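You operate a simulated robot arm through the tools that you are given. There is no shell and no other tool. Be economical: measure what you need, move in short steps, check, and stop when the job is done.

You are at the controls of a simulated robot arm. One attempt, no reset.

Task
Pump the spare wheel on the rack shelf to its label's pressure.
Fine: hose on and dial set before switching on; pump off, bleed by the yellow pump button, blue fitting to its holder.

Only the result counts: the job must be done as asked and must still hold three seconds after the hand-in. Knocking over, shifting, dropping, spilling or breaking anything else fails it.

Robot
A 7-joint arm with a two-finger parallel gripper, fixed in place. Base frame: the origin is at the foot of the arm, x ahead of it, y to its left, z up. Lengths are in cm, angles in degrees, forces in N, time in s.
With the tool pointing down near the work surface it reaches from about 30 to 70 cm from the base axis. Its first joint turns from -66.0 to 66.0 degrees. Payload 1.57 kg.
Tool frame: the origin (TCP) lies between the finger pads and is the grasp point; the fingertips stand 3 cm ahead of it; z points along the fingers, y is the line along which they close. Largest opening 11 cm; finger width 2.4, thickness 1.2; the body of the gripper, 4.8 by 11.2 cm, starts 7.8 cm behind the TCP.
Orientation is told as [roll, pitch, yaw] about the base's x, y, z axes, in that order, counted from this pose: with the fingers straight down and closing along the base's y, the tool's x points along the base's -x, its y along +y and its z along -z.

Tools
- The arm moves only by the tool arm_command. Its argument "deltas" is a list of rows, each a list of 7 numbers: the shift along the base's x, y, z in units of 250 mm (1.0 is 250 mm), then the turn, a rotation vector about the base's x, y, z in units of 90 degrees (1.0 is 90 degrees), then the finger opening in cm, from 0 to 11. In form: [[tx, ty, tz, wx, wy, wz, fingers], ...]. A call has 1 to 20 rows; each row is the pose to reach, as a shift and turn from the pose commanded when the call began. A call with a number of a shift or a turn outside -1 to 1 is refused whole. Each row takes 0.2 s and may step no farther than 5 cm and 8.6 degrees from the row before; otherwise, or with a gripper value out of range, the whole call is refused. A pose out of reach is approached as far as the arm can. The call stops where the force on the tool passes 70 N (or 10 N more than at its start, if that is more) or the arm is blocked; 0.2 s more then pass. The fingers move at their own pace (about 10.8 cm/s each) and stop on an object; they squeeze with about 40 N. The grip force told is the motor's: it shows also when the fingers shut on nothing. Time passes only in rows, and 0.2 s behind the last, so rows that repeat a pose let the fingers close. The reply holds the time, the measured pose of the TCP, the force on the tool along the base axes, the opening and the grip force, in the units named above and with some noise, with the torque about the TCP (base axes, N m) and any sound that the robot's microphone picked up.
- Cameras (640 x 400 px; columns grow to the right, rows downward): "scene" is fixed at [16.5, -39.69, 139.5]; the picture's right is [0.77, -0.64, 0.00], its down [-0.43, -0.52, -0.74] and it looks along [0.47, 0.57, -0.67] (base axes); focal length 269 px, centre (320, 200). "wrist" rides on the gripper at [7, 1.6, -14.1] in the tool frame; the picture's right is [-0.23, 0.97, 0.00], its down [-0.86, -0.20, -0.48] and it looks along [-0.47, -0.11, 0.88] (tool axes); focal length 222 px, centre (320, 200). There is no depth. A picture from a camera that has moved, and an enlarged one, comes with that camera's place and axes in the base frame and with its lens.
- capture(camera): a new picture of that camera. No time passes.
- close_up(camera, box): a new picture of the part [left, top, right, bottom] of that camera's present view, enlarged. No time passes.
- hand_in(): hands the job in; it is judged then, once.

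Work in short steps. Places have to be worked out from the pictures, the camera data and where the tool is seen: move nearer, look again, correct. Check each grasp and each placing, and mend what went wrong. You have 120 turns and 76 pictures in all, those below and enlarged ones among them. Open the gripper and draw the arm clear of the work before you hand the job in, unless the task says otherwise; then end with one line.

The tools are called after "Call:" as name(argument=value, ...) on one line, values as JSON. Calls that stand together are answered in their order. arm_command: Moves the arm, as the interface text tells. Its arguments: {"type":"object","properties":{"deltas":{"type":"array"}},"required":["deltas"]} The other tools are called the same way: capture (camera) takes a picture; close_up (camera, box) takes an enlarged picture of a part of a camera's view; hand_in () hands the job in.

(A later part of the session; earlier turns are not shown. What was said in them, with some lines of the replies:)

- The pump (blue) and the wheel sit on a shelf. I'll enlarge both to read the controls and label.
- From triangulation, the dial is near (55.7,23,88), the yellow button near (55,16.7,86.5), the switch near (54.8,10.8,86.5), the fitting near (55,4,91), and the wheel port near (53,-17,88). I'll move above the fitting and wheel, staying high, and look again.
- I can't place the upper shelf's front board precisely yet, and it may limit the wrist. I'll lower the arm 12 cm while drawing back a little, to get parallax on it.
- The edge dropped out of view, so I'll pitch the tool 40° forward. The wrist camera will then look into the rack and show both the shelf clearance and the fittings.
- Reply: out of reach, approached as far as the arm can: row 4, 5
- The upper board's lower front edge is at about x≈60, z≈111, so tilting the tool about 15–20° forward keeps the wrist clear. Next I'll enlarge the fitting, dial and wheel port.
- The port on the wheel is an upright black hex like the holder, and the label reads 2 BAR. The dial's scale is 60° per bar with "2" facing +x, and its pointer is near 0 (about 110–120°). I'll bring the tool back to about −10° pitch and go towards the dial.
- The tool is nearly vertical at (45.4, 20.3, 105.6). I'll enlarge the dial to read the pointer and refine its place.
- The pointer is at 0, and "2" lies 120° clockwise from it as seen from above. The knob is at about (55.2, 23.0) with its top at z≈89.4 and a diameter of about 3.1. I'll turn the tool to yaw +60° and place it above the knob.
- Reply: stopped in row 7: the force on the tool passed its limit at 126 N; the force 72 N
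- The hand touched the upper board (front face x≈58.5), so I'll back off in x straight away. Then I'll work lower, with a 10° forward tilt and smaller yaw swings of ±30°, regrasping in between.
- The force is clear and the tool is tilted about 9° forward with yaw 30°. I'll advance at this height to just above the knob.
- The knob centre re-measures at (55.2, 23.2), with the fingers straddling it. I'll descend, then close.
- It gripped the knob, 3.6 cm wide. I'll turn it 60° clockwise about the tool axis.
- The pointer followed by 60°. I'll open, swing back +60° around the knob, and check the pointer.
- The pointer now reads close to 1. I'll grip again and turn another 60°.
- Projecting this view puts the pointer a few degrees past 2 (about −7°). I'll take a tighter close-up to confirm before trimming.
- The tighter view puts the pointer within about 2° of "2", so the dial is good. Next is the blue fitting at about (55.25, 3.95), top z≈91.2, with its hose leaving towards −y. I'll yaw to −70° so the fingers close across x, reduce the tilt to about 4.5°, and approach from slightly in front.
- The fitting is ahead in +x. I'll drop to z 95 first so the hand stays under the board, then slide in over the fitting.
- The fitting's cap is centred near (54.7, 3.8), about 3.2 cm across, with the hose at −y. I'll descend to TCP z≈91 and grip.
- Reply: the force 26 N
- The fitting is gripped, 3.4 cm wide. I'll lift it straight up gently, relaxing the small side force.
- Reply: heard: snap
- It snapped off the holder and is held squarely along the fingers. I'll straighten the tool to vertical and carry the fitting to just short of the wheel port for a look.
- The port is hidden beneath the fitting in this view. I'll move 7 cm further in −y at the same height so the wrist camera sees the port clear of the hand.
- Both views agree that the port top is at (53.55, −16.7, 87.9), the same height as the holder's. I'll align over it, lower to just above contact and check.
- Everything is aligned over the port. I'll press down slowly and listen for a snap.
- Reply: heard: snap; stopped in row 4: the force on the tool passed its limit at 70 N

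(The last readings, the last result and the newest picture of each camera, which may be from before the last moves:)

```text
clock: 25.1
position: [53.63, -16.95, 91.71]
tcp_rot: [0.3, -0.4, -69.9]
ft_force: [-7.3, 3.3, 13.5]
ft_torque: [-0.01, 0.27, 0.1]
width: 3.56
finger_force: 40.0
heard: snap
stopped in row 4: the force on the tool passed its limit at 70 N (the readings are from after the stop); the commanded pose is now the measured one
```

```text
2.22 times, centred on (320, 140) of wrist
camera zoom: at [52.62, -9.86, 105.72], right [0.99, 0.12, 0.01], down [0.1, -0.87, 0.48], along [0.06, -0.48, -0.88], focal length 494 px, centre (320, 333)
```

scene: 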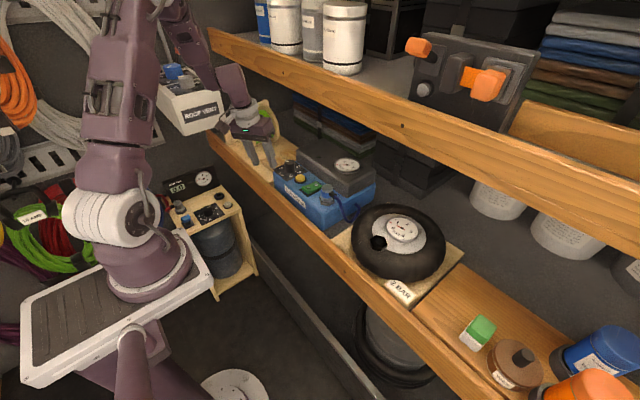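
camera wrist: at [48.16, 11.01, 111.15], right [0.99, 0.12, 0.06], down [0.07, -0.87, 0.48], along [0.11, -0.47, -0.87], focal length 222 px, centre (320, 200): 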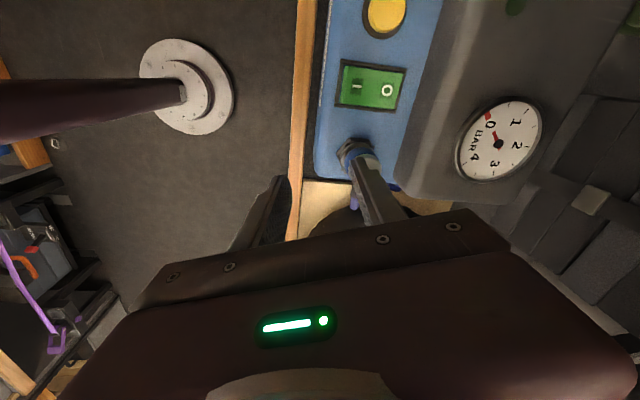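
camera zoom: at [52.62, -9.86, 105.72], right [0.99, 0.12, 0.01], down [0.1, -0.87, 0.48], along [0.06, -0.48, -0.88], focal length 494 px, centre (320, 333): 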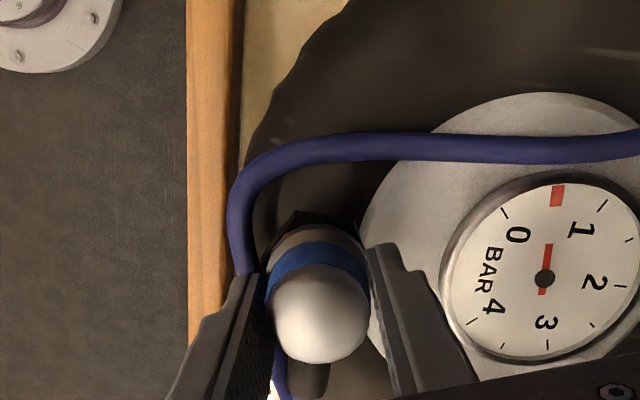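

It snapped on at the port. I'll open, rise straight up, and check that the fitting stays seated.

Call:
arm_command(deltas=[[0, 0, 0, 0, 0, 0, 5.4], [0, 0, 0, 0, 0, 0, 5.4], [0, 0, 0.08, 0, 0, 0, 5.4], [0, 0, 0.18, 0, 0, 0, 5.4]])

Call:
close_up(camera="wrist", box=[200, 50, 440, 230])

Call:
close_up(camera="scene", box=[330, 180, 450, 280])

```text
clock: 26.1
position: [53.65, -16.87, 96.06]
tcp_rot: [0.3, -0.4, -69.9]
ft_force: [-0.3, -0.6, 0.4]
ft_torque: [-0.02, 0.0, 0.0]
width: 5.38
finger_force: 0.0
```

```text
2.22 times, centred on (320, 140) of wrist
camera zoom: at [52.68, -9.81, 110.16], right [0.99, 0.12, 0.01], down [0.1, -0.87, 0.48], along [0.07, -0.48, -0.88], focal length 494 px, centre (320, 333)
```

zoom: 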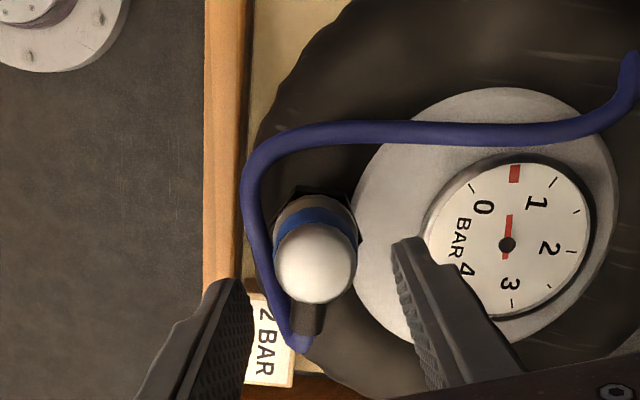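

```text
4.00 times, centred on (390, 230) of scene
camera zoom: at [16.5, -39.69, 139.5], right [0.77, -0.64, 0.0], down [-0.43, -0.52, -0.74], along [0.47, 0.57, -0.67], focal length 1077 px, centre (40, 80)
```

zoom: 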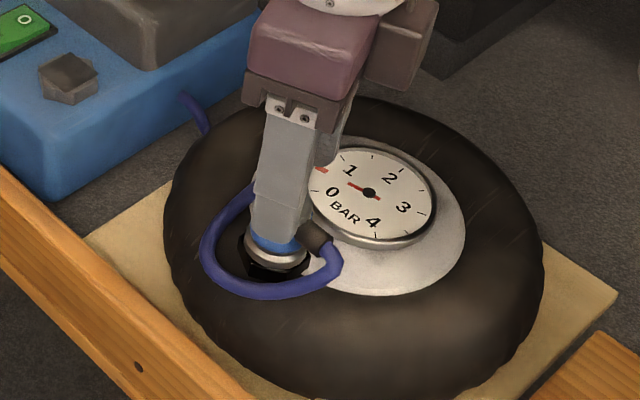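

The hose is seated on the wheel port. I'll now return to the pump with yaw 0 and a slight forward tilt to recheck the dial and set up on the switch.

Call:
arm_command(deltas=[[-0.1, 0, 0.02, -0.006, -0.0087, 0.0864, 5.4], [-0.2, 0.1, 0.02, -0.012, -0.0173, 0.173, 3], [-0.26, 0.22, 0.02, -0.018, -0.026, 0.259, 2], [-0.26, 0.35, 0.02, -0.024, -0.035, 0.346, 0], [-0.26, 0.48, 0.02, -0.03, -0.043, 0.432, 0], [-0.26, 0.61, 0.02, -0.036, -0.052, 0.519, 0], [-0.26, 0.74, 0.02, -0.042, -0.061, 0.605, 0], [-0.26, 0.87, 0.02, -0.048, -0.069, 0.692, 0], [-0.26, 1.0, 0.02, -0.054, -0.078, 0.778, 0]])

Call:
close_up(camera="wrist", box=[200, 60, 520, 260])

Call:
close_up(camera="scene", box=[265, 140, 345, 200])

```text
clock: 28.1
position: [47.16, 8.01, 96.63]
tcp_rot: [0.4, -8.3, 0.4]
ft_force: [0.5, -0.3, 0.3]
ft_torque: [0.03, -0.04, 0.01]
width: 0.0
finger_force: 20.8
```

```text
2.00 times, centred on (360, 160) of wrist
camera zoom: at [38.14, 9.43, 109.49], right [0.22, 0.97, 0.04], down [0.78, -0.2, 0.6], along [0.59, -0.1, -0.8], focal length 444 px, centre (240, 280)
```

zoom: 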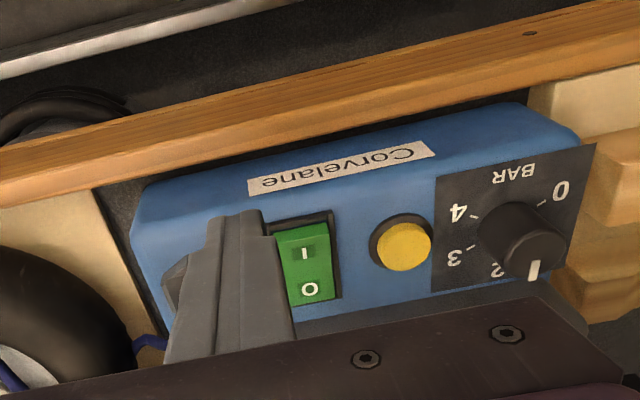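

```text
6.67 times, centred on (305, 170) of scene
camera zoom: at [16.5, -39.69, 139.5], right [0.77, -0.64, 0.0], down [-0.43, -0.52, -0.74], along [0.47, 0.57, -0.67], focal length 1796 px, centre (420, 400)
```

zoom: 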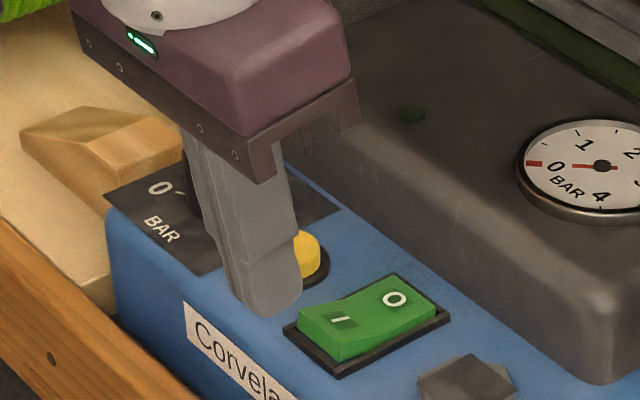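

The pointer is on 2 to within a few degrees either way across several views, so the dial is set. Rocker "I" is at about (53.3, 10.9) with z≈87.5. I'll press it with closed fingertips, starting from above.

Call:
arm_command(deltas=[[0.12, 0.06, -0.02, 0, 0, 0, 0], [0.22, 0.115, -0.06, 0, 0, 0, 0], [0.225, 0.115, -0.15, 0, 0, 0, 0], [0.225, 0.115, -0.2, 0, 0, 0, 0]])

Call:
close_up(camera="wrist", box=[200, 60, 520, 260])

Call:
close_up(camera="scene", box=[265, 140, 345, 200])

```text
clock: 29.1
position: [52.66, 10.86, 91.61]
tcp_rot: [0.4, -8.4, 0.2]
ft_force: [0.2, 0.3, -0.1]
ft_torque: [-0.01, 0.0, -0.02]
width: 0.0
finger_force: 21.2
```

```text
2.00 times, centred on (360, 160) of wrist
camera zoom: at [43.8, 12.3, 104.51], right [0.22, 0.97, 0.04], down [0.78, -0.2, 0.6], along [0.59, -0.1, -0.8], focal length 444 px, centre (240, 280)
```

zoom: 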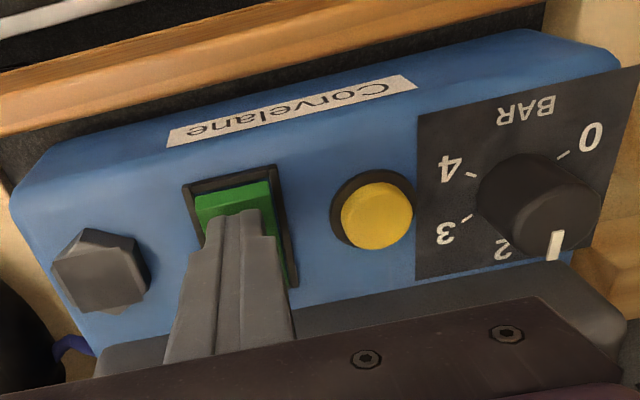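

```text
6.67 times, centred on (305, 170) of scene
camera zoom: at [16.5, -39.69, 139.5], right [0.77, -0.64, 0.0], down [-0.43, -0.52, -0.74], along [0.47, 0.57, -0.67], focal length 1796 px, centre (420, 400)
```

zoom: 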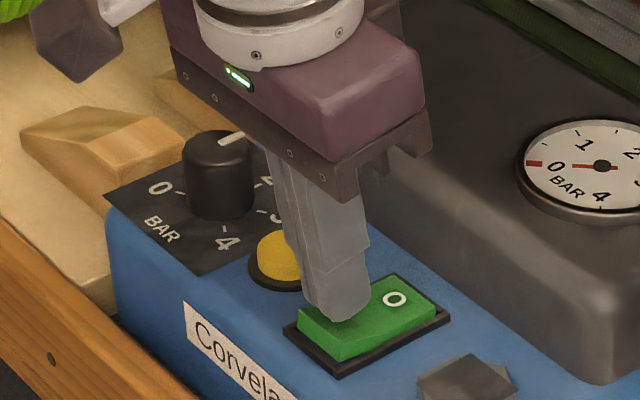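

The tips are just over the "I" end. I'll press down in small steps.

Call:
arm_command(deltas=[[0, 0, -0.02, 0, 0, 0, 0], [0, 0, -0.035, 0, 0, 0, 0], [0, 0, -0.05, 0, 0, 0, 0], [0, 0, -0.06, 0, 0, 0, 0]])

Call:
close_up(camera="scene", box=[265, 140, 385, 220])

```text
clock: 30.2
position: [52.72, 10.92, 90.49]
tcp_rot: [0.5, -8.6, 0.3]
ft_force: [-13.2, -2.7, 24.9]
ft_torque: [-0.18, 0.44, -0.06]
width: 0.0
finger_force: 21.4
stopped in row 4: the force on the tool passed its limit at 76 N (the readings are from after the stop); the commanded pose is now the measured one
```

```text
5.00 times, centred on (325, 180) of scene
camera zoom: at [16.43, -39.7, 139.51], right [0.77, -0.64, 0.0], down [-0.43, -0.52, -0.74], along [0.47, 0.57, -0.67], focal length 1347 px, centre (295, 300)
```

zoom: 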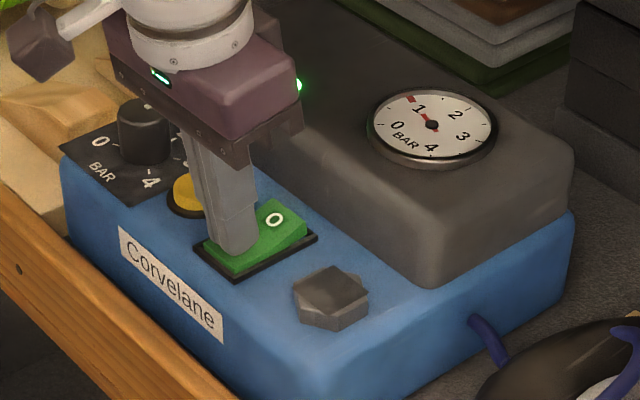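

The rocker tipped to I, a green light is on behind the hand, and the pump gauge is rising. I'll lift off and watch the pressures.

Call:
arm_command(deltas=[[0, 0, 0.06, 0, 0, 0, 0], [0, 0, 0.14, 0, 0, 0, 0], [0, 0, 0.14, 0, 0, 0, 0], [0, 0, 0.14, 0, 0, 0, 0], [0, 0, 0.14, 0, 0, 0, 0]])

Call:
close_up(camera="scene", box=[265, 140, 445, 270])

```text
clock: 31.4
position: [52.87, 10.97, 93.85]
tcp_rot: [0.4, -8.6, 0.3]
ft_force: [-0.6, 1.0, -0.4]
ft_torque: [0.01, 0.03, 0.0]
width: 0.0
finger_force: 21.4
```

```text
3.08 times, centred on (355, 205) of scene
camera zoom: at [16.5, -39.69, 139.5], right [0.77, -0.64, 0.0], down [-0.43, -0.52, -0.74], along [0.47, 0.57, -0.67], focal length 829 px, centre (212, 185)
```

zoom: 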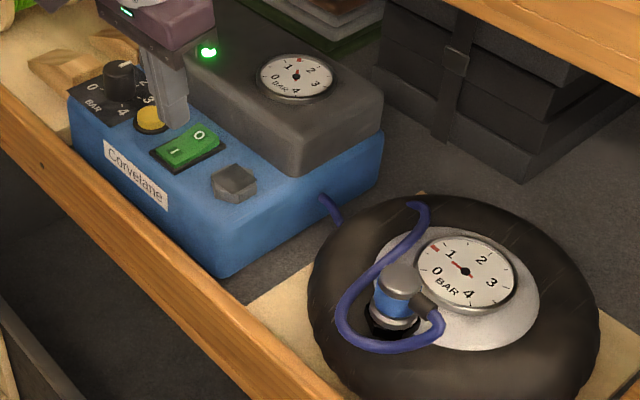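

The pump gauge is at about 1.4 and the wheel at about 0.8, both rising. I'll position over the "O" end while waiting.

Call:
arm_command(deltas=[[0.06, 0, 0, 0, 0, 0, 0], [0.12, 0, 0, 0, 0, 0, 0], [0.12, 0, 0, 0, 0, 0, 0], [0.12, 0, 0, 0, 0, 0, 0], [0.12, 0, 0, 0, 0, 0, 0], [0.12, 0, 0, 0, 0, 0, 0], [0.12, 0, 0, 0, 0, 0, 0], [0.12, 0, 0, 0, 0, 0, 0], [0.12, 0, 0, 0, 0, 0, 0], [0.12, 0, 0, 0, 0, 0, 0]])

Call:
close_up(camera="scene", box=[265, 140, 445, 270])

```text
clock: 33.6
position: [55.83, 10.98, 93.82]
tcp_rot: [0.4, -8.7, 0.2]
ft_force: [0.0, -0.1, 0.1]
ft_torque: [0.01, -0.04, 0.03]
width: 0.0
finger_force: 21.5
```

```text
3.08 times, centred on (355, 205) of scene
camera zoom: at [16.5, -39.69, 139.5], right [0.77, -0.64, 0.0], down [-0.43, -0.52, -0.74], along [0.47, 0.57, -0.67], focal length 829 px, centre (212, 185)
```

zoom: 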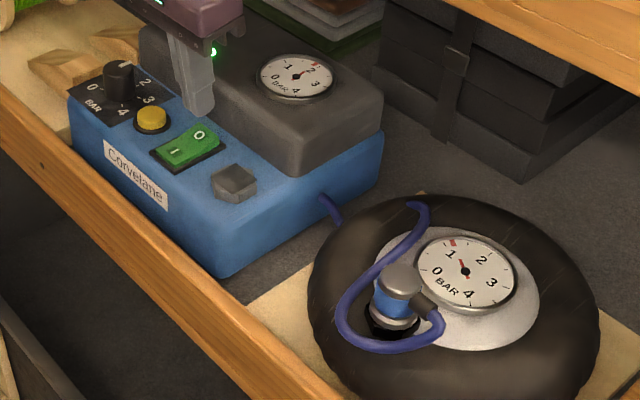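

The pump gauge is at about 2 and the wheel at about 1.3, so I'll wait a bit more.

Call:
arm_command(deltas=[[0, 0, 0, 0, 0, 0, 0], [0, 0, 0, 0, 0, 0, 0], [0, 0, 0, 0, 0, 0, 0], [0, 0, 0, 0, 0, 0, 0], [0, 0, 0, 0, 0, 0, 0], [0, 0, 0, 0, 0, 0, 0], [0, 0, 0, 0, 0, 0, 0], [0, 0, 0, 0, 0, 0, 0], [0, 0, 0, 0, 0, 0, 0], [0, 0, 0, 0, 0, 0, 0], [0, 0, 0, 0, 0, 0, 0], [0, 0, 0, 0, 0, 0, 0], [0, 0, 0, 0, 0, 0, 0], [0, 0, 0, 0, 0, 0, 0]])

Call:
close_up(camera="scene", box=[265, 140, 445, 270])

```text
clock: 36.6
position: [55.87, 10.86, 93.71]
tcp_rot: [0.3, -8.6, 0.3]
ft_force: [0.3, 0.1, 0.6]
ft_torque: [-0.02, -0.03, 0.01]
width: 0.0
finger_force: 21.7
```

```text
3.08 times, centred on (355, 205) of scene
camera zoom: at [16.5, -39.69, 139.5], right [0.77, -0.64, 0.0], down [-0.43, -0.52, -0.74], along [0.47, 0.57, -0.67], focal length 829 px, centre (212, 185)
```

zoom: 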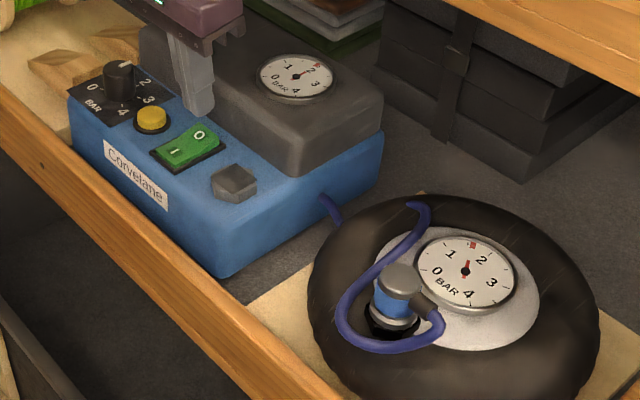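

The wheel is at about 1.7 and the pump is holding at about 2. I'll wait another 4 s.

Call:
arm_command(deltas=[[0, 0, 0, 0, 0, 0, 0], [0, 0, 0, 0, 0, 0, 0], [0, 0, 0, 0, 0, 0, 0], [0, 0, 0, 0, 0, 0, 0], [0, 0, 0, 0, 0, 0, 0], [0, 0, 0, 0, 0, 0, 0], [0, 0, 0, 0, 0, 0, 0], [0, 0, 0, 0, 0, 0, 0], [0, 0, 0, 0, 0, 0, 0], [0, 0, 0, 0, 0, 0, 0], [0, 0, 0, 0, 0, 0, 0], [0, 0, 0, 0, 0, 0, 0], [0, 0, 0, 0, 0, 0, 0], [0, 0, 0, 0, 0, 0, 0], [0, 0, 0, 0, 0, 0, 0], [0, 0, 0, 0, 0, 0, 0], [0, 0, 0, 0, 0, 0, 0], [0, 0, 0, 0, 0, 0, 0], [0, 0, 0, 0, 0, 0, 0], [0, 0, 0, 0, 0, 0, 0]])

Call:
close_up(camera="scene", box=[330, 150, 430, 250])

```text
clock: 40.8
position: [55.9, 10.85, 93.88]
tcp_rot: [0.4, -8.6, 0.3]
ft_force: [0.2, -0.1, 0.0]
ft_torque: [-0.01, -0.01, -0.01]
width: 0.0
finger_force: 21.8
```

```text
4.00 times, centred on (380, 200) of scene
camera zoom: at [16.5, -39.69, 139.5], right [0.77, -0.64, 0.0], down [-0.43, -0.52, -0.74], along [0.47, 0.57, -0.67], focal length 1077 px, centre (80, 200)
```

zoom: 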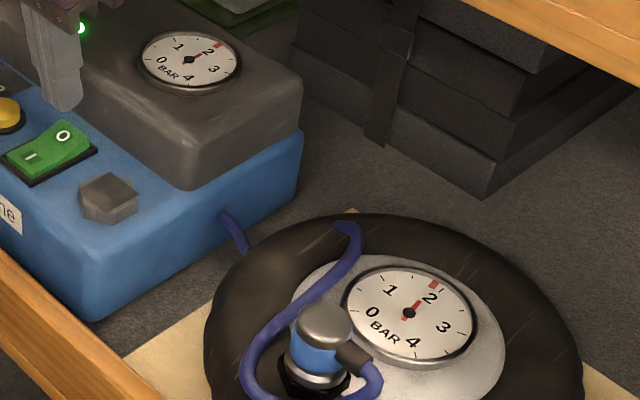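

The wheel is nearly at 2. I'll wait 3 s more and read both gauges enlarged.

Call:
arm_command(deltas=[[0, 0, 0, 0, 0, 0, 0], [0, 0, 0, 0, 0, 0, 0], [0, 0, 0, 0, 0, 0, 0], [0, 0, 0, 0, 0, 0, 0], [0, 0, 0, 0, 0, 0, 0], [0, 0, 0, 0, 0, 0, 0], [0, 0, 0, 0, 0, 0, 0], [0, 0, 0, 0, 0, 0, 0], [0, 0, 0, 0, 0, 0, 0], [0, 0, 0, 0, 0, 0, 0], [0, 0, 0, 0, 0, 0, 0], [0, 0, 0, 0, 0, 0, 0], [0, 0, 0, 0, 0, 0, 0], [0, 0, 0, 0, 0, 0, 0], [0, 0, 0, 0, 0, 0, 0]])

Call:
close_up(camera="scene", box=[380, 210, 424, 246])

Call:
close_up(camera="scene", box=[325, 150, 369, 180])

```text
clock: 44.0
position: [55.88, 11.05, 93.81]
tcp_rot: [0.4, -8.6, 0.3]
ft_force: [-0.6, 0.8, -0.5]
ft_torque: [-0.03, 0.03, -0.01]
width: 0.0
finger_force: 21.3
```

```text
11.11 times, centred on (402, 228) of scene
camera zoom: at [16.5, -39.69, 139.5], right [0.77, -0.64, 0.0], down [-0.43, -0.52, -0.74], along [0.47, 0.57, -0.67], focal length 2993 px, centre (-591, -111)
```

zoom: 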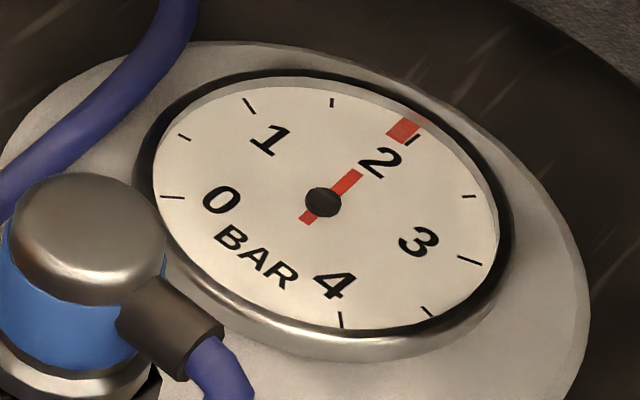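

```text
13.33 times, centred on (347, 165) of scene
camera zoom: at [16.5, -39.69, 139.5], right [0.77, -0.64, 0.0], down [-0.43, -0.52, -0.74], along [0.47, 0.57, -0.67], focal length 3591 px, centre (-40, 667)
```

zoom: 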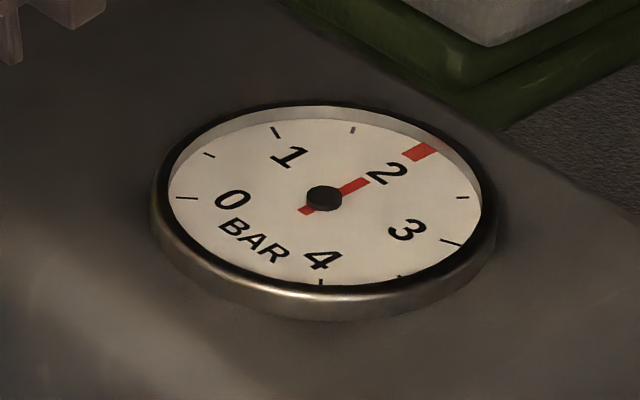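

The wheel gauge reads about 1.97, just about on 2, and the pump holds about 2.0. After a short wait I'll press the "O" end.

Call:
arm_command(deltas=[[0, 0, 0, 0, 0, 0, 0], [0, 0, 0, 0, 0, 0, 0], [0, 0, 0, 0, 0, 0, 0], [0, 0, 0, 0, 0, 0, 0], [0, 0, 0, 0, 0, 0, 0], [0, 0, 0, 0, 0, 0, 0], [0, 0, 0, 0, 0, 0, 0], [0, 0, 0, 0, 0, 0, 0], [0, 0, -0.05, 0, 0, 0, 0], [0, 0, -0.085, 0, 0, 0, 0], [0, 0, -0.1, 0, 0, 0, 0], [0, 0, -0.115, 0, 0, 0, 0], [0, 0, -0.13, 0, 0, 0, 0], [0, 0, -0.145, 0, 0, 0, 0]])

Call:
close_up(camera="scene", box=[265, 140, 445, 270])

```text
clock: 47.0
position: [56.14, 11.01, 90.74]
tcp_rot: [0.5, -9.1, 0.2]
ft_force: [-1.3, -0.3, 10.7]
ft_torque: [-0.06, 0.13, -0.04]
width: 0.0
finger_force: 20.3
stopped in row 14: the force on the tool passed its limit at 80 N (the readings are from after the stop); the commanded pose is now the measured one
```

```text
3.08 times, centred on (355, 205) of scene
camera zoom: at [16.48, -39.7, 139.5], right [0.77, -0.64, 0.0], down [-0.43, -0.52, -0.74], along [0.47, 0.57, -0.67], focal length 829 px, centre (212, 185)
```

zoom: 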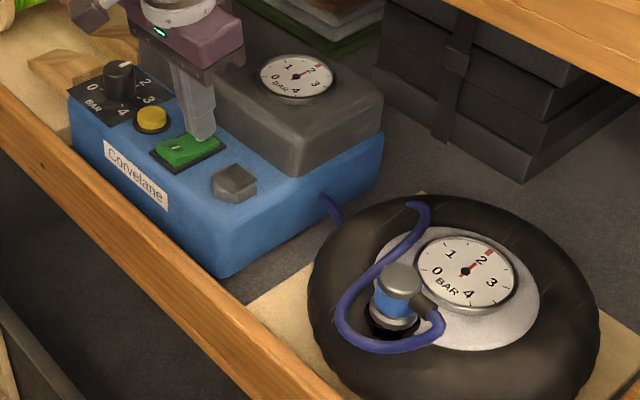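

The rocker is down at O. I'll lift off and shift above the yellow bleed button at about (54.5, 16.7).

Call:
arm_command(deltas=[[0, 0, 0.07, 0, 0, 0, 0], [0, 0, 0.13, 0, 0, 0, 0], [-0.04, 0.12, 0.13, 0, 0, 0, 0], [-0.084, 0.228, 0.1, 0, 0, 0, 0], [-0.084, 0.228, 0.06, 0, 0, 0, 0]])

Call:
close_up(camera="scene", box=[265, 140, 365, 210])

Call:
close_up(camera="wrist", box=[160, 80, 440, 260])

```text
clock: 48.2
position: [53.98, 16.7, 92.18]
tcp_rot: [0.5, -9.0, 0.2]
ft_force: [0.4, 0.4, -0.4]
ft_torque: [0.04, 0.0, -0.03]
width: 0.02
finger_force: 21.3
```

```text
5.71 times, centred on (315, 175) of scene
camera zoom: at [16.5, -39.69, 139.5], right [0.77, -0.64, 0.0], down [-0.43, -0.52, -0.74], along [0.47, 0.57, -0.67], focal length 1539 px, centre (349, 343)
```

zoom: 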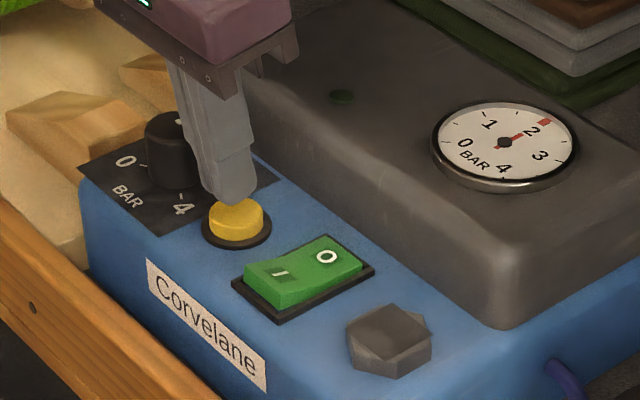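

```text
2.22 times, centred on (300, 170) of wrist
camera zoom: at [44.81, 18.05, 105.02], right [0.22, 0.97, 0.04], down [0.77, -0.2, 0.6], along [0.6, -0.1, -0.8], focal length 494 px, centre (364, 267)
```

zoom: 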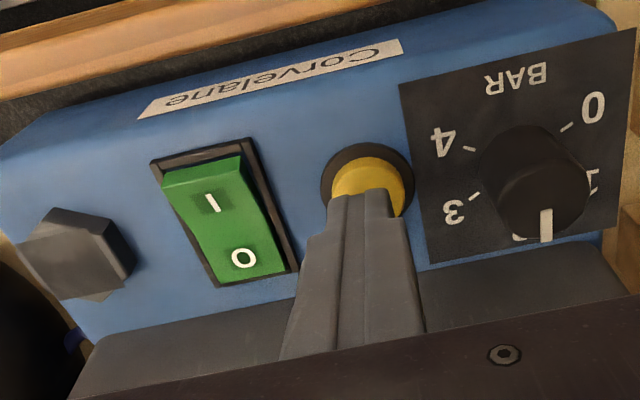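

The lamp is off and the tips are over the yellow button. I'll press it lightly and hold.

Call:
arm_command(deltas=[[0, 0, -0.03, 0, 0, 0, 0], [0, 0, -0.055, 0, 0, 0, 0], [0, 0, -0.065, 0, 0, 0, 0], [0, 0, -0.07, 0, 0, 0, 0], [0, 0, -0.07, 0, 0, 0, 0], [0, 0, -0.07, 0, 0, 0, 0], [0, 0, -0.07, 0, 0, 0, 0], [0, 0, -0.07, 0, 0, 0, 0], [0, 0, -0.07, 0, 0, 0, 0]])

Call:
close_up(camera="scene", box=[265, 140, 445, 270])

```text
clock: 50.2
position: [54.04, 16.63, 90.47]
tcp_rot: [0.5, -9.0, 0.3]
ft_force: [-0.4, 0.0, 3.0]
ft_torque: [-0.03, 0.03, -0.01]
width: 0.0
finger_force: 21.2
heard: click
```

```text
3.08 times, centred on (355, 205) of scene
camera zoom: at [16.49, -39.69, 139.5], right [0.77, -0.64, 0.0], down [-0.43, -0.52, -0.74], along [0.47, 0.57, -0.67], focal length 829 px, centre (212, 185)
```

zoom: 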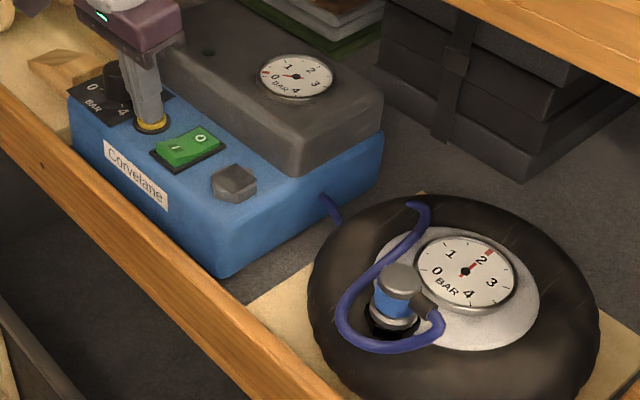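

There was a click, the pump gauge dropped to about 0, and the wheel holds 2. I'll hold a moment longer, then release and check.

Call:
arm_command(deltas=[[0, 0, 0, 0, 0, 0, 0], [0, 0, 0, 0, 0, 0, 0], [0, 0, 0, 0, 0, 0, 0], [0, 0, 0, 0, 0, 0, 0], [0, 0, 0, 0, 0, 0, 0], [0, 0, 0, 0, 0, 0, 0], [0, 0, 0, 0, 0, 0, 0], [0, 0, 0.08, 0, 0, 0, 0], [0, 0, 0.16, 0, 0, 0, 0]])

Call:
close_up(camera="scene", box=[325, 150, 369, 180])

Call:
close_up(camera="scene", box=[370, 200, 434, 246])

```text
clock: 52.2
position: [53.93, 16.77, 94.52]
tcp_rot: [0.4, -9.0, 0.2]
ft_force: [0.8, -0.6, -0.7]
ft_torque: [0.02, 0.02, 0.01]
width: 0.01
finger_force: 21.5
```

```text
13.33 times, centred on (347, 165) of scene
camera zoom: at [16.5, -39.69, 139.5], right [0.77, -0.64, 0.0], down [-0.43, -0.52, -0.74], along [0.47, 0.57, -0.67], focal length 3591 px, centre (-40, 667)
```

zoom: 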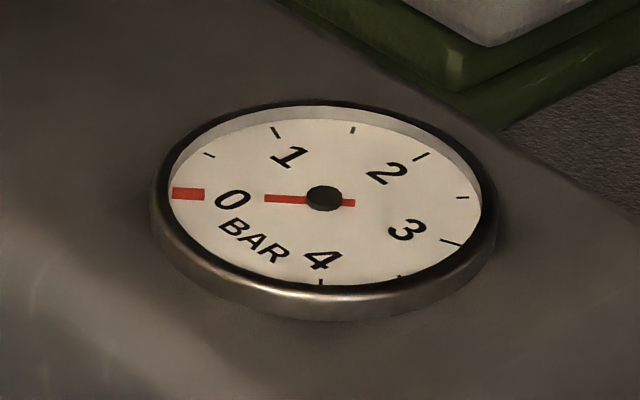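

```text
8.70 times, centred on (402, 223) of scene
camera zoom: at [16.5, -39.69, 139.5], right [0.77, -0.64, 0.0], down [-0.43, -0.52, -0.74], along [0.47, 0.57, -0.67], focal length 2342 px, centre (-393, -0)
```

zoom: 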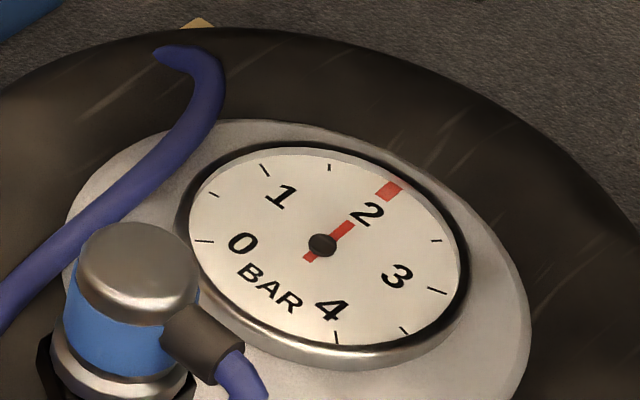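

The pump reads 0 and the wheel 2.0. I'll return towards the wheel with the fingers opening, yaw −70° and the tool vertical.

Call:
arm_command(deltas=[[-0.1, 0, 0.04, 0.0068, 0.0097, -0.0864, 0], [-0.2, -0.05, 0.08, 0.0136, 0.0193, -0.173, 0], [-0.26, -0.18, 0.08, 0.0203, 0.029, -0.259, 0], [-0.26, -0.32, 0.08, 0.0271, 0.0387, -0.346, 0], [-0.26, -0.46, 0.08, 0.034, 0.0483, -0.432, 2], [-0.26, -0.6, 0.08, 0.0407, 0.058, -0.519, 4], [-0.26, -0.74, 0.08, 0.0475, 0.0677, -0.605, 5.4], [-0.26, -0.88, 0.08, 0.054, 0.0773, -0.692, 5.4], [-0.26, -1.0, 0.08, 0.061, 0.087, -0.778, 5.4]])

```text
clock: 54.2
position: [47.4, -8.37, 96.36]
tcp_rot: [0.5, 0.0, -70.1]
ft_force: [-0.4, -0.7, -0.1]
ft_torque: [0.02, 0.01, 0.0]
width: 5.41
finger_force: 0.0
```

Orientation is as wanted. I'll move above the seated fitting.

Call:
arm_command(deltas=[[0.06, -0.11, 0, 0, 0, 0, 5.4], [0.12, -0.22, 0, 0, 0, 0, 5.4], [0.18, -0.34, 0, 0, 0, 0, 5.4], [0.245, -0.341, -0.01, 0, 0, 0, 5.4]])

Call:
close_up(camera="wrist", box=[200, 50, 440, 230])

```text
clock: 55.2
position: [53.5, -16.81, 96.11]
tcp_rot: [0.5, 0.0, -69.9]
ft_force: [-0.4, 0.3, 0.4]
ft_torque: [0.02, 0.01, -0.01]
width: 5.4
finger_force: 0.1
```

```text
2.22 times, centred on (320, 140) of wrist
camera zoom: at [52.55, -9.96, 110.24], right [0.99, 0.12, 0.01], down [0.1, -0.87, 0.48], along [0.06, -0.47, -0.88], focal length 494 px, centre (320, 333)
```

zoom: 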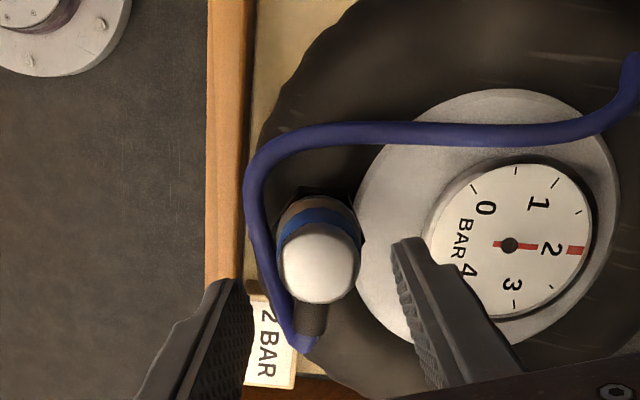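

The view matches the earlier release pose. I'll descend to z≈91.6 and grip the fitting.

Call:
arm_command(deltas=[[0, 0, -0.07, 0, 0, 0, 5.4], [0, 0, -0.13, 0, 0, 0, 5.4], [0, 0, -0.182, 0, 0, 0, 5.4], [0, 0, -0.182, 0, 0, 0, 0], [0, 0, -0.182, 0, 0, 0, 0], [0, 0, -0.182, 0, 0, 0, 0]])

Call:
close_up(camera="wrist", box=[200, 50, 440, 230])

```text
clock: 56.6
position: [53.53, -16.84, 91.64]
tcp_rot: [0.5, 0.0, -70.0]
ft_force: [-1.0, -1.0, 1.6]
ft_torque: [0.04, -0.16, 0.07]
width: 3.62
finger_force: 40.1
```

```text
2.22 times, centred on (320, 140) of wrist
camera zoom: at [52.55, -9.87, 105.72], right [0.99, 0.12, 0.01], down [0.1, -0.87, 0.48], along [0.07, -0.47, -0.88], focal length 494 px, centre (320, 333)
```

zoom: 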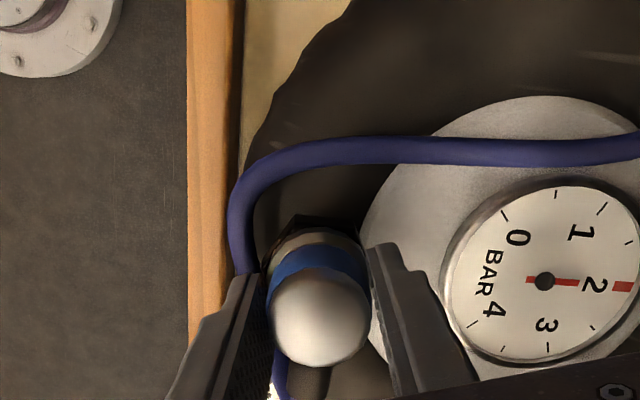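

Gripped. I'll pull straight up slowly to unsnap.

Call:
arm_command(deltas=[[0, 0, 0.02, 0, 0, 0, 0], [0, 0, 0.05, 0, 0, 0, 0], [0, 0, 0.1, 0, 0, 0, 0], [0, 0, 0.17, 0, 0, 0, 0]])

Call:
close_up(camera="scene", box=[330, 170, 450, 280])

Call:
close_up(camera="wrist", box=[200, 50, 440, 230])

```text
clock: 57.6
position: [53.61, -16.8, 95.96]
tcp_rot: [0.4, 0.0, -70.0]
ft_force: [0.3, 0.5, -0.5]
ft_torque: [-0.03, 0.0, -0.01]
width: 3.58
finger_force: 39.8
heard: snap
```

```text
3.64 times, centred on (390, 225) of scene
camera zoom: at [16.5, -39.69, 139.5], right [0.77, -0.64, 0.0], down [-0.43, -0.52, -0.74], along [0.47, 0.57, -0.67], focal length 979 px, centre (66, 109)
```

zoom: 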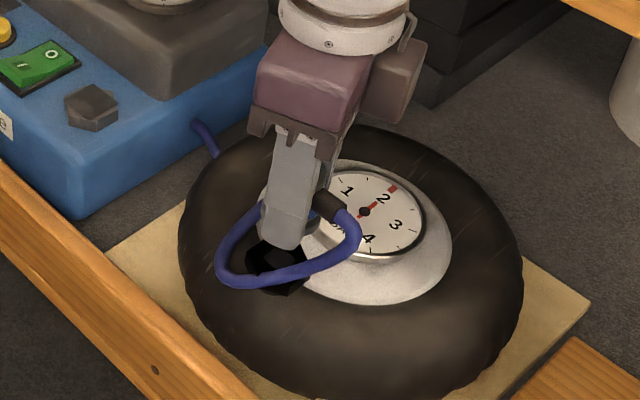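

```text
2.22 times, centred on (320, 140) of wrist
camera zoom: at [52.62, -9.9, 110.02], right [0.99, 0.12, 0.01], down [0.1, -0.87, 0.48], along [0.07, -0.47, -0.88], focal length 494 px, centre (320, 333)
```

zoom: 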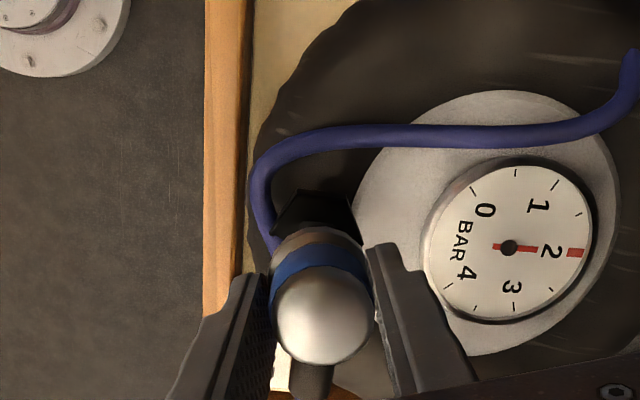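

It snapped off and the wheel stays at 2. I'll carry the fitting back, stopping about 4 cm short of the holder in y so the wrist camera can see the holder hex.

Call:
arm_command(deltas=[[-0.04, 0.02, 0.02, 0, 0, 0, 0], [-0.08, 0.15, 0.02, 0, -0.01, 0, 0], [-0.08, 0.28, 0.02, 0, -0.02, 0, 0], [-0.08, 0.41, 0.02, 0, -0.028, 0, 0], [-0.06, 0.54, 0.02, 0, -0.028, 0, 0], [-0.02, 0.65, 0.02, 0, -0.028, 0, 0]])

Call:
close_up(camera="wrist", box=[200, 50, 440, 230])

Call:
close_up(camera="scene", box=[270, 130, 430, 250])

```text
clock: 59.0
position: [53.03, -0.58, 96.26]
tcp_rot: [2.8, -0.9, -70.0]
ft_force: [0.1, 0.7, -0.7]
ft_torque: [-0.03, 0.0, 0.03]
width: 3.59
finger_force: 40.3
```

```text
2.22 times, centred on (320, 140) of wrist
camera zoom: at [51.43, 6.37, 110.41], right [0.99, 0.12, 0.05], down [0.08, -0.87, 0.48], along [0.1, -0.47, -0.88], focal length 494 px, centre (320, 333)
```

zoom: 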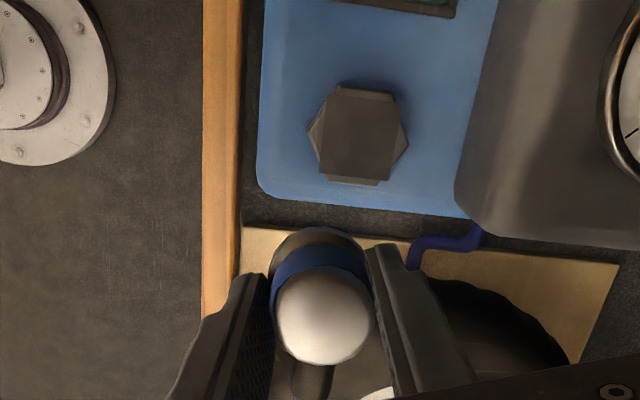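

```text
3.33 times, centred on (350, 190) of scene
camera zoom: at [16.5, -39.69, 139.5], right [0.77, -0.64, 0.0], down [-0.43, -0.52, -0.74], along [0.47, 0.57, -0.67], focal length 898 px, centre (220, 233)
```

zoom: 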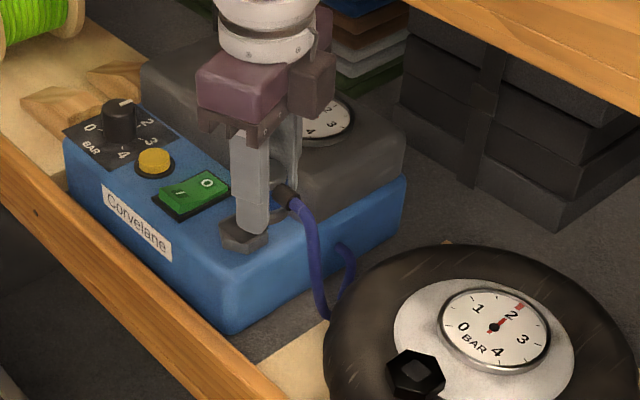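

The holder's post is centred at about (54.6, 3.9). Allowing for the small grip offset, I'll go to TCP (54.5, 3.7) and lower partway.

Call:
arm_command(deltas=[[0, 0.06, -0.05, 0, 0, 0, 0], [0.03, 0.12, -0.05, 0, 0, 0, 0], [0.059, 0.171, -0.07, 0, 0, 0, 0], [0.059, 0.171, -0.14, 0, 0, 0, 0]])

Call:
close_up(camera="wrist", box=[200, 50, 440, 230])

Call:
close_up(camera="scene", box=[280, 140, 370, 215])

```text
clock: 60.0
position: [54.62, 3.71, 93.01]
tcp_rot: [2.9, -0.9, -70.0]
ft_force: [0.0, -0.1, -0.7]
ft_torque: [-0.03, 0.0, -0.03]
width: 3.57
finger_force: 39.8
```

```text
2.22 times, centred on (320, 140) of wrist
camera zoom: at [52.95, 10.66, 106.93], right [0.99, 0.12, 0.05], down [0.08, -0.87, 0.48], along [0.1, -0.47, -0.88], focal length 494 px, centre (320, 333)
```

zoom: 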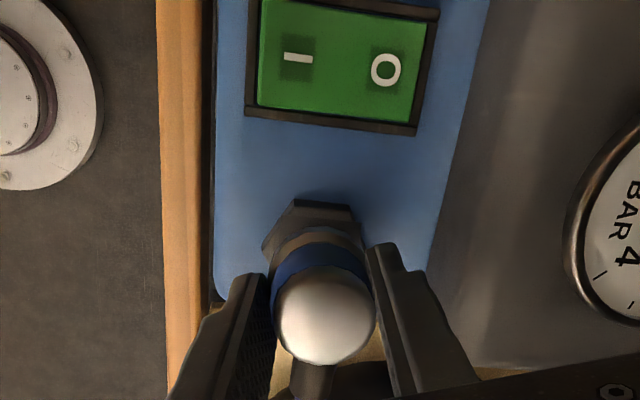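

```text
5.33 times, centred on (325, 178) of scene
camera zoom: at [16.5, -39.69, 139.5], right [0.77, -0.64, 0.0], down [-0.43, -0.52, -0.74], along [0.47, 0.57, -0.67], focal length 1436 px, centre (293, 320)
```

zoom: 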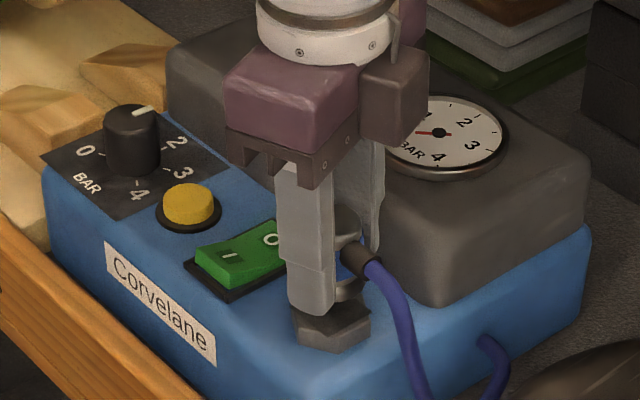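

It's aligned over the holder. I'll press down gradually until it snaps.

Call:
arm_command(deltas=[[0, 0, -0.03, 0, 0, 0, 0], [0, 0, -0.055, 0, 0, 0, 0], [0, 0, -0.075, 0, 0, 0, 0], [0, 0, -0.09, 0, 0, 0, 0], [0, 0, -0.105, 0, 0, 0, 0]])

Call:
close_up(camera="scene", box=[280, 140, 370, 215])

```text
clock: 61.3
position: [54.67, 3.74, 90.67]
tcp_rot: [3.2, -0.8, -69.9]
ft_force: [-10.2, 1.1, 18.5]
ft_torque: [-0.02, 0.72, 0.03]
width: 3.56
finger_force: 40.1
stopped in row 5: the force on the tool passed its limit at 82 N (the readings are from after the stop); the commanded pose is now the measured one
```

```text
5.33 times, centred on (325, 178) of scene
camera zoom: at [16.44, -39.69, 139.51], right [0.77, -0.64, 0.0], down [-0.43, -0.52, -0.74], along [0.47, 0.57, -0.67], focal length 1436 px, centre (293, 320)
```

zoom: 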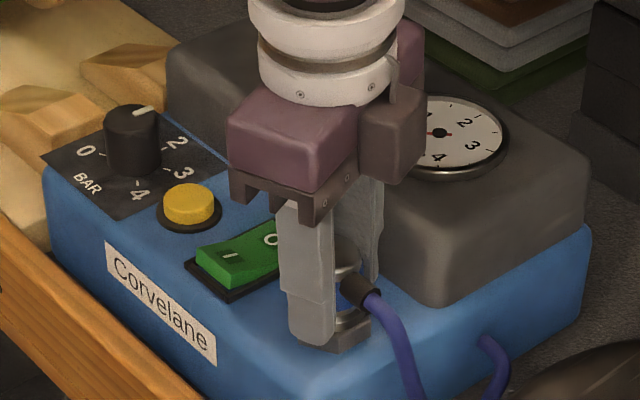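

No snap was heard, and the tips probably met the hex first. I'll release, lift, and look at how the fitting sits.

Call:
arm_command(deltas=[[0, 0, 0, 0, 0, 0, 5.4], [0, 0, 0, 0, 0, 0, 5.4], [0, 0, 0.08, 0, 0, 0, 5.4], [0, 0, 0.18, 0, 0, 0, 5.4]])

Call:
close_up(camera="wrist", box=[200, 50, 440, 230])

Call:
close_up(camera="scene", box=[280, 140, 370, 215])

```text
clock: 62.3
position: [54.58, 3.67, 95.29]
tcp_rot: [3.2, -0.7, -70.0]
ft_force: [-0.9, -0.2, -0.2]
ft_torque: [0.02, 0.03, -0.02]
width: 5.4
finger_force: 0.0
```

```text
2.22 times, centred on (320, 140) of wrist
camera zoom: at [52.97, 10.62, 109.28], right [0.99, 0.12, 0.06], down [0.08, -0.87, 0.48], along [0.11, -0.47, -0.88], focal length 494 px, centre (320, 333)
```

zoom: 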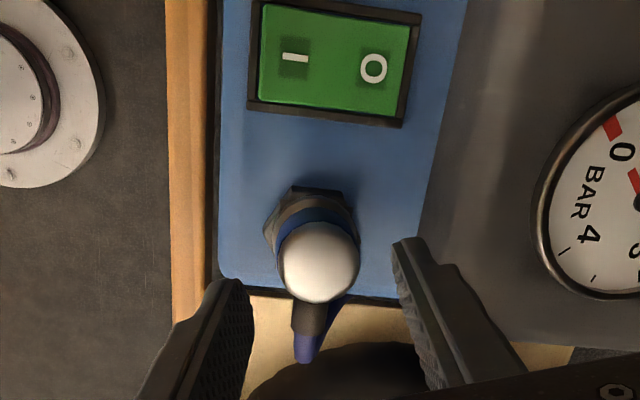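

```text
5.33 times, centred on (325, 178) of scene
camera zoom: at [16.5, -39.69, 139.5], right [0.77, -0.64, 0.0], down [-0.43, -0.52, -0.74], along [0.47, 0.57, -0.67], focal length 1436 px, centre (293, 320)
```

zoom: 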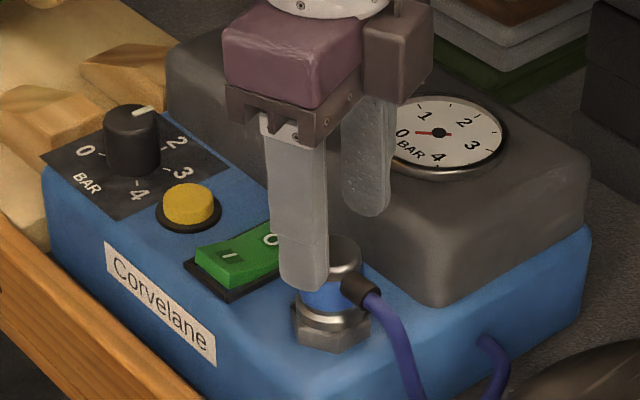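

The fitting sits upright at the same height as originally, but I heard no snap. I'll close the fingers above the cap and push it straight down to make sure it latches.

Call:
arm_command(deltas=[[0, 0, 0.02, 0, 0, 0, 0], [0, 0.006, 0.02, 0, 0, 0, 0], [0, 0.006, 0.02, 0, 0, 0, 0], [0, 0.006, -0.02, 0, 0, 0, 0], [0, 0.006, -0.04, 0, 0, 0, 0], [0, 0.006, -0.055, 0, 0, 0, 0], [0, 0.006, -0.07, 0, 0, 0, 0]])

Call:
close_up(camera="scene", box=[280, 140, 370, 215])

```text
clock: 63.5
position: [54.91, 3.8, 94.77]
tcp_rot: [3.4, -0.9, -69.9]
ft_force: [-8.8, -0.2, 21.6]
ft_torque: [0.01, 0.26, 0.03]
width: 0.01
finger_force: 21.9
heard: snap
stopped in row 6: the force on the tool passed its limit at 83 N (the readings are from after the stop); the commanded pose is now the measured one
```

```text
5.33 times, centred on (325, 178) of scene
camera zoom: at [16.44, -39.69, 139.51], right [0.77, -0.64, 0.0], down [-0.43, -0.52, -0.74], along [0.47, 0.57, -0.67], focal length 1436 px, centre (293, 320)
```

zoom: 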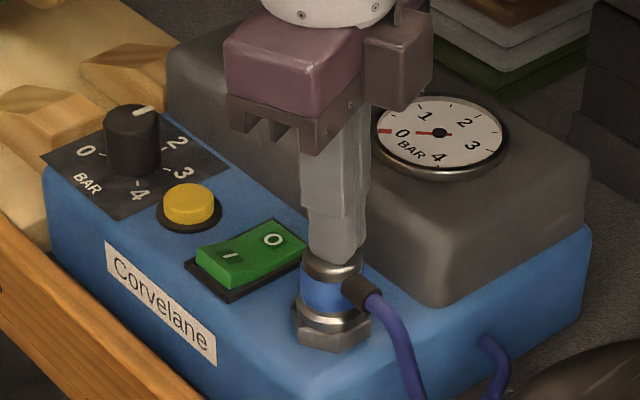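

The snap came and the fitting is latched. I'll lift off, retreat towards −x, and open the gripper.

Call:
arm_command(deltas=[[0, 0, 0.03, 0, 0, 0, 0], [-0.06, 0, 0.06, 0, 0, 0, 0], [-0.16, 0, 0.06, 0, 0, 0, 0], [-0.28, 0, 0.06, 0, 0, 0, 4], [-0.42, 0, 0.1, 0, 0, 0, 8], [-0.56, 0, 0.2, 0, 0, 0, 8], [-0.6, 0, 0.34, 0, 0, 0, 8]])

Call:
capture(camera="scene")

Call:
close_up(camera="scene", box=[265, 140, 445, 270])

Call:
close_up(camera="scene", box=[370, 200, 434, 246])

```text
clock: 65.1
position: [39.78, 3.8, 103.22]
tcp_rot: [3.3, -0.9, -69.9]
ft_force: [-0.3, -0.5, -0.7]
ft_torque: [-0.02, 0.0, 0.02]
width: 8.01
finger_force: 0.0
```

```text
1 pictures are left
```

scene: 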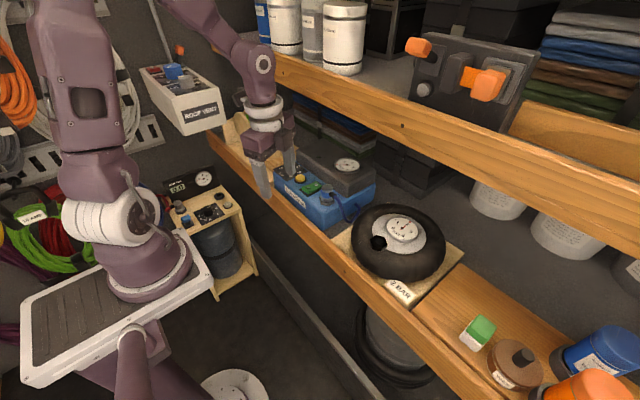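

```text
3.08 times, centred on (355, 205) of scene
camera zoom: at [16.5, -39.69, 139.5], right [0.77, -0.64, 0.0], down [-0.43, -0.52, -0.74], along [0.47, 0.57, -0.67], focal length 829 px, centre (212, 185)
```

zoom: 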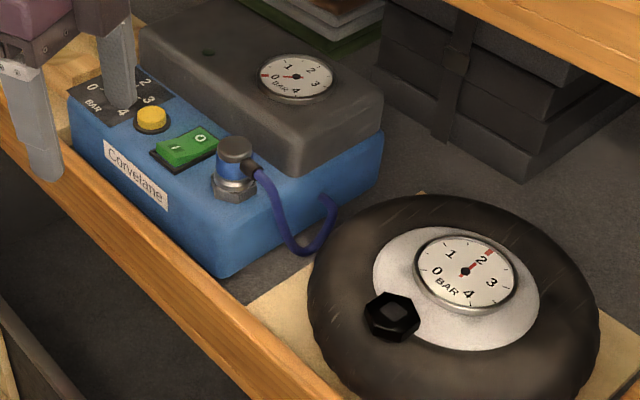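

```text
refused: no pictures are left
```

The fitting is in its holder, the pump is off and bled, the wheel reads 2 bar, and the arm is clear with the gripper open, so I'm handing in.

Call:
hand_in()

```text
The job is handed in.
```

The spare wheel reads about 2 bar on its own gauge, matching its label; the pump is off and bled to 0, and the blue fitting is snapped back in its holder. Early on the hand bumped the upper shelf board and stopped at 126 N; nothing looked displaced in the pictures after it.
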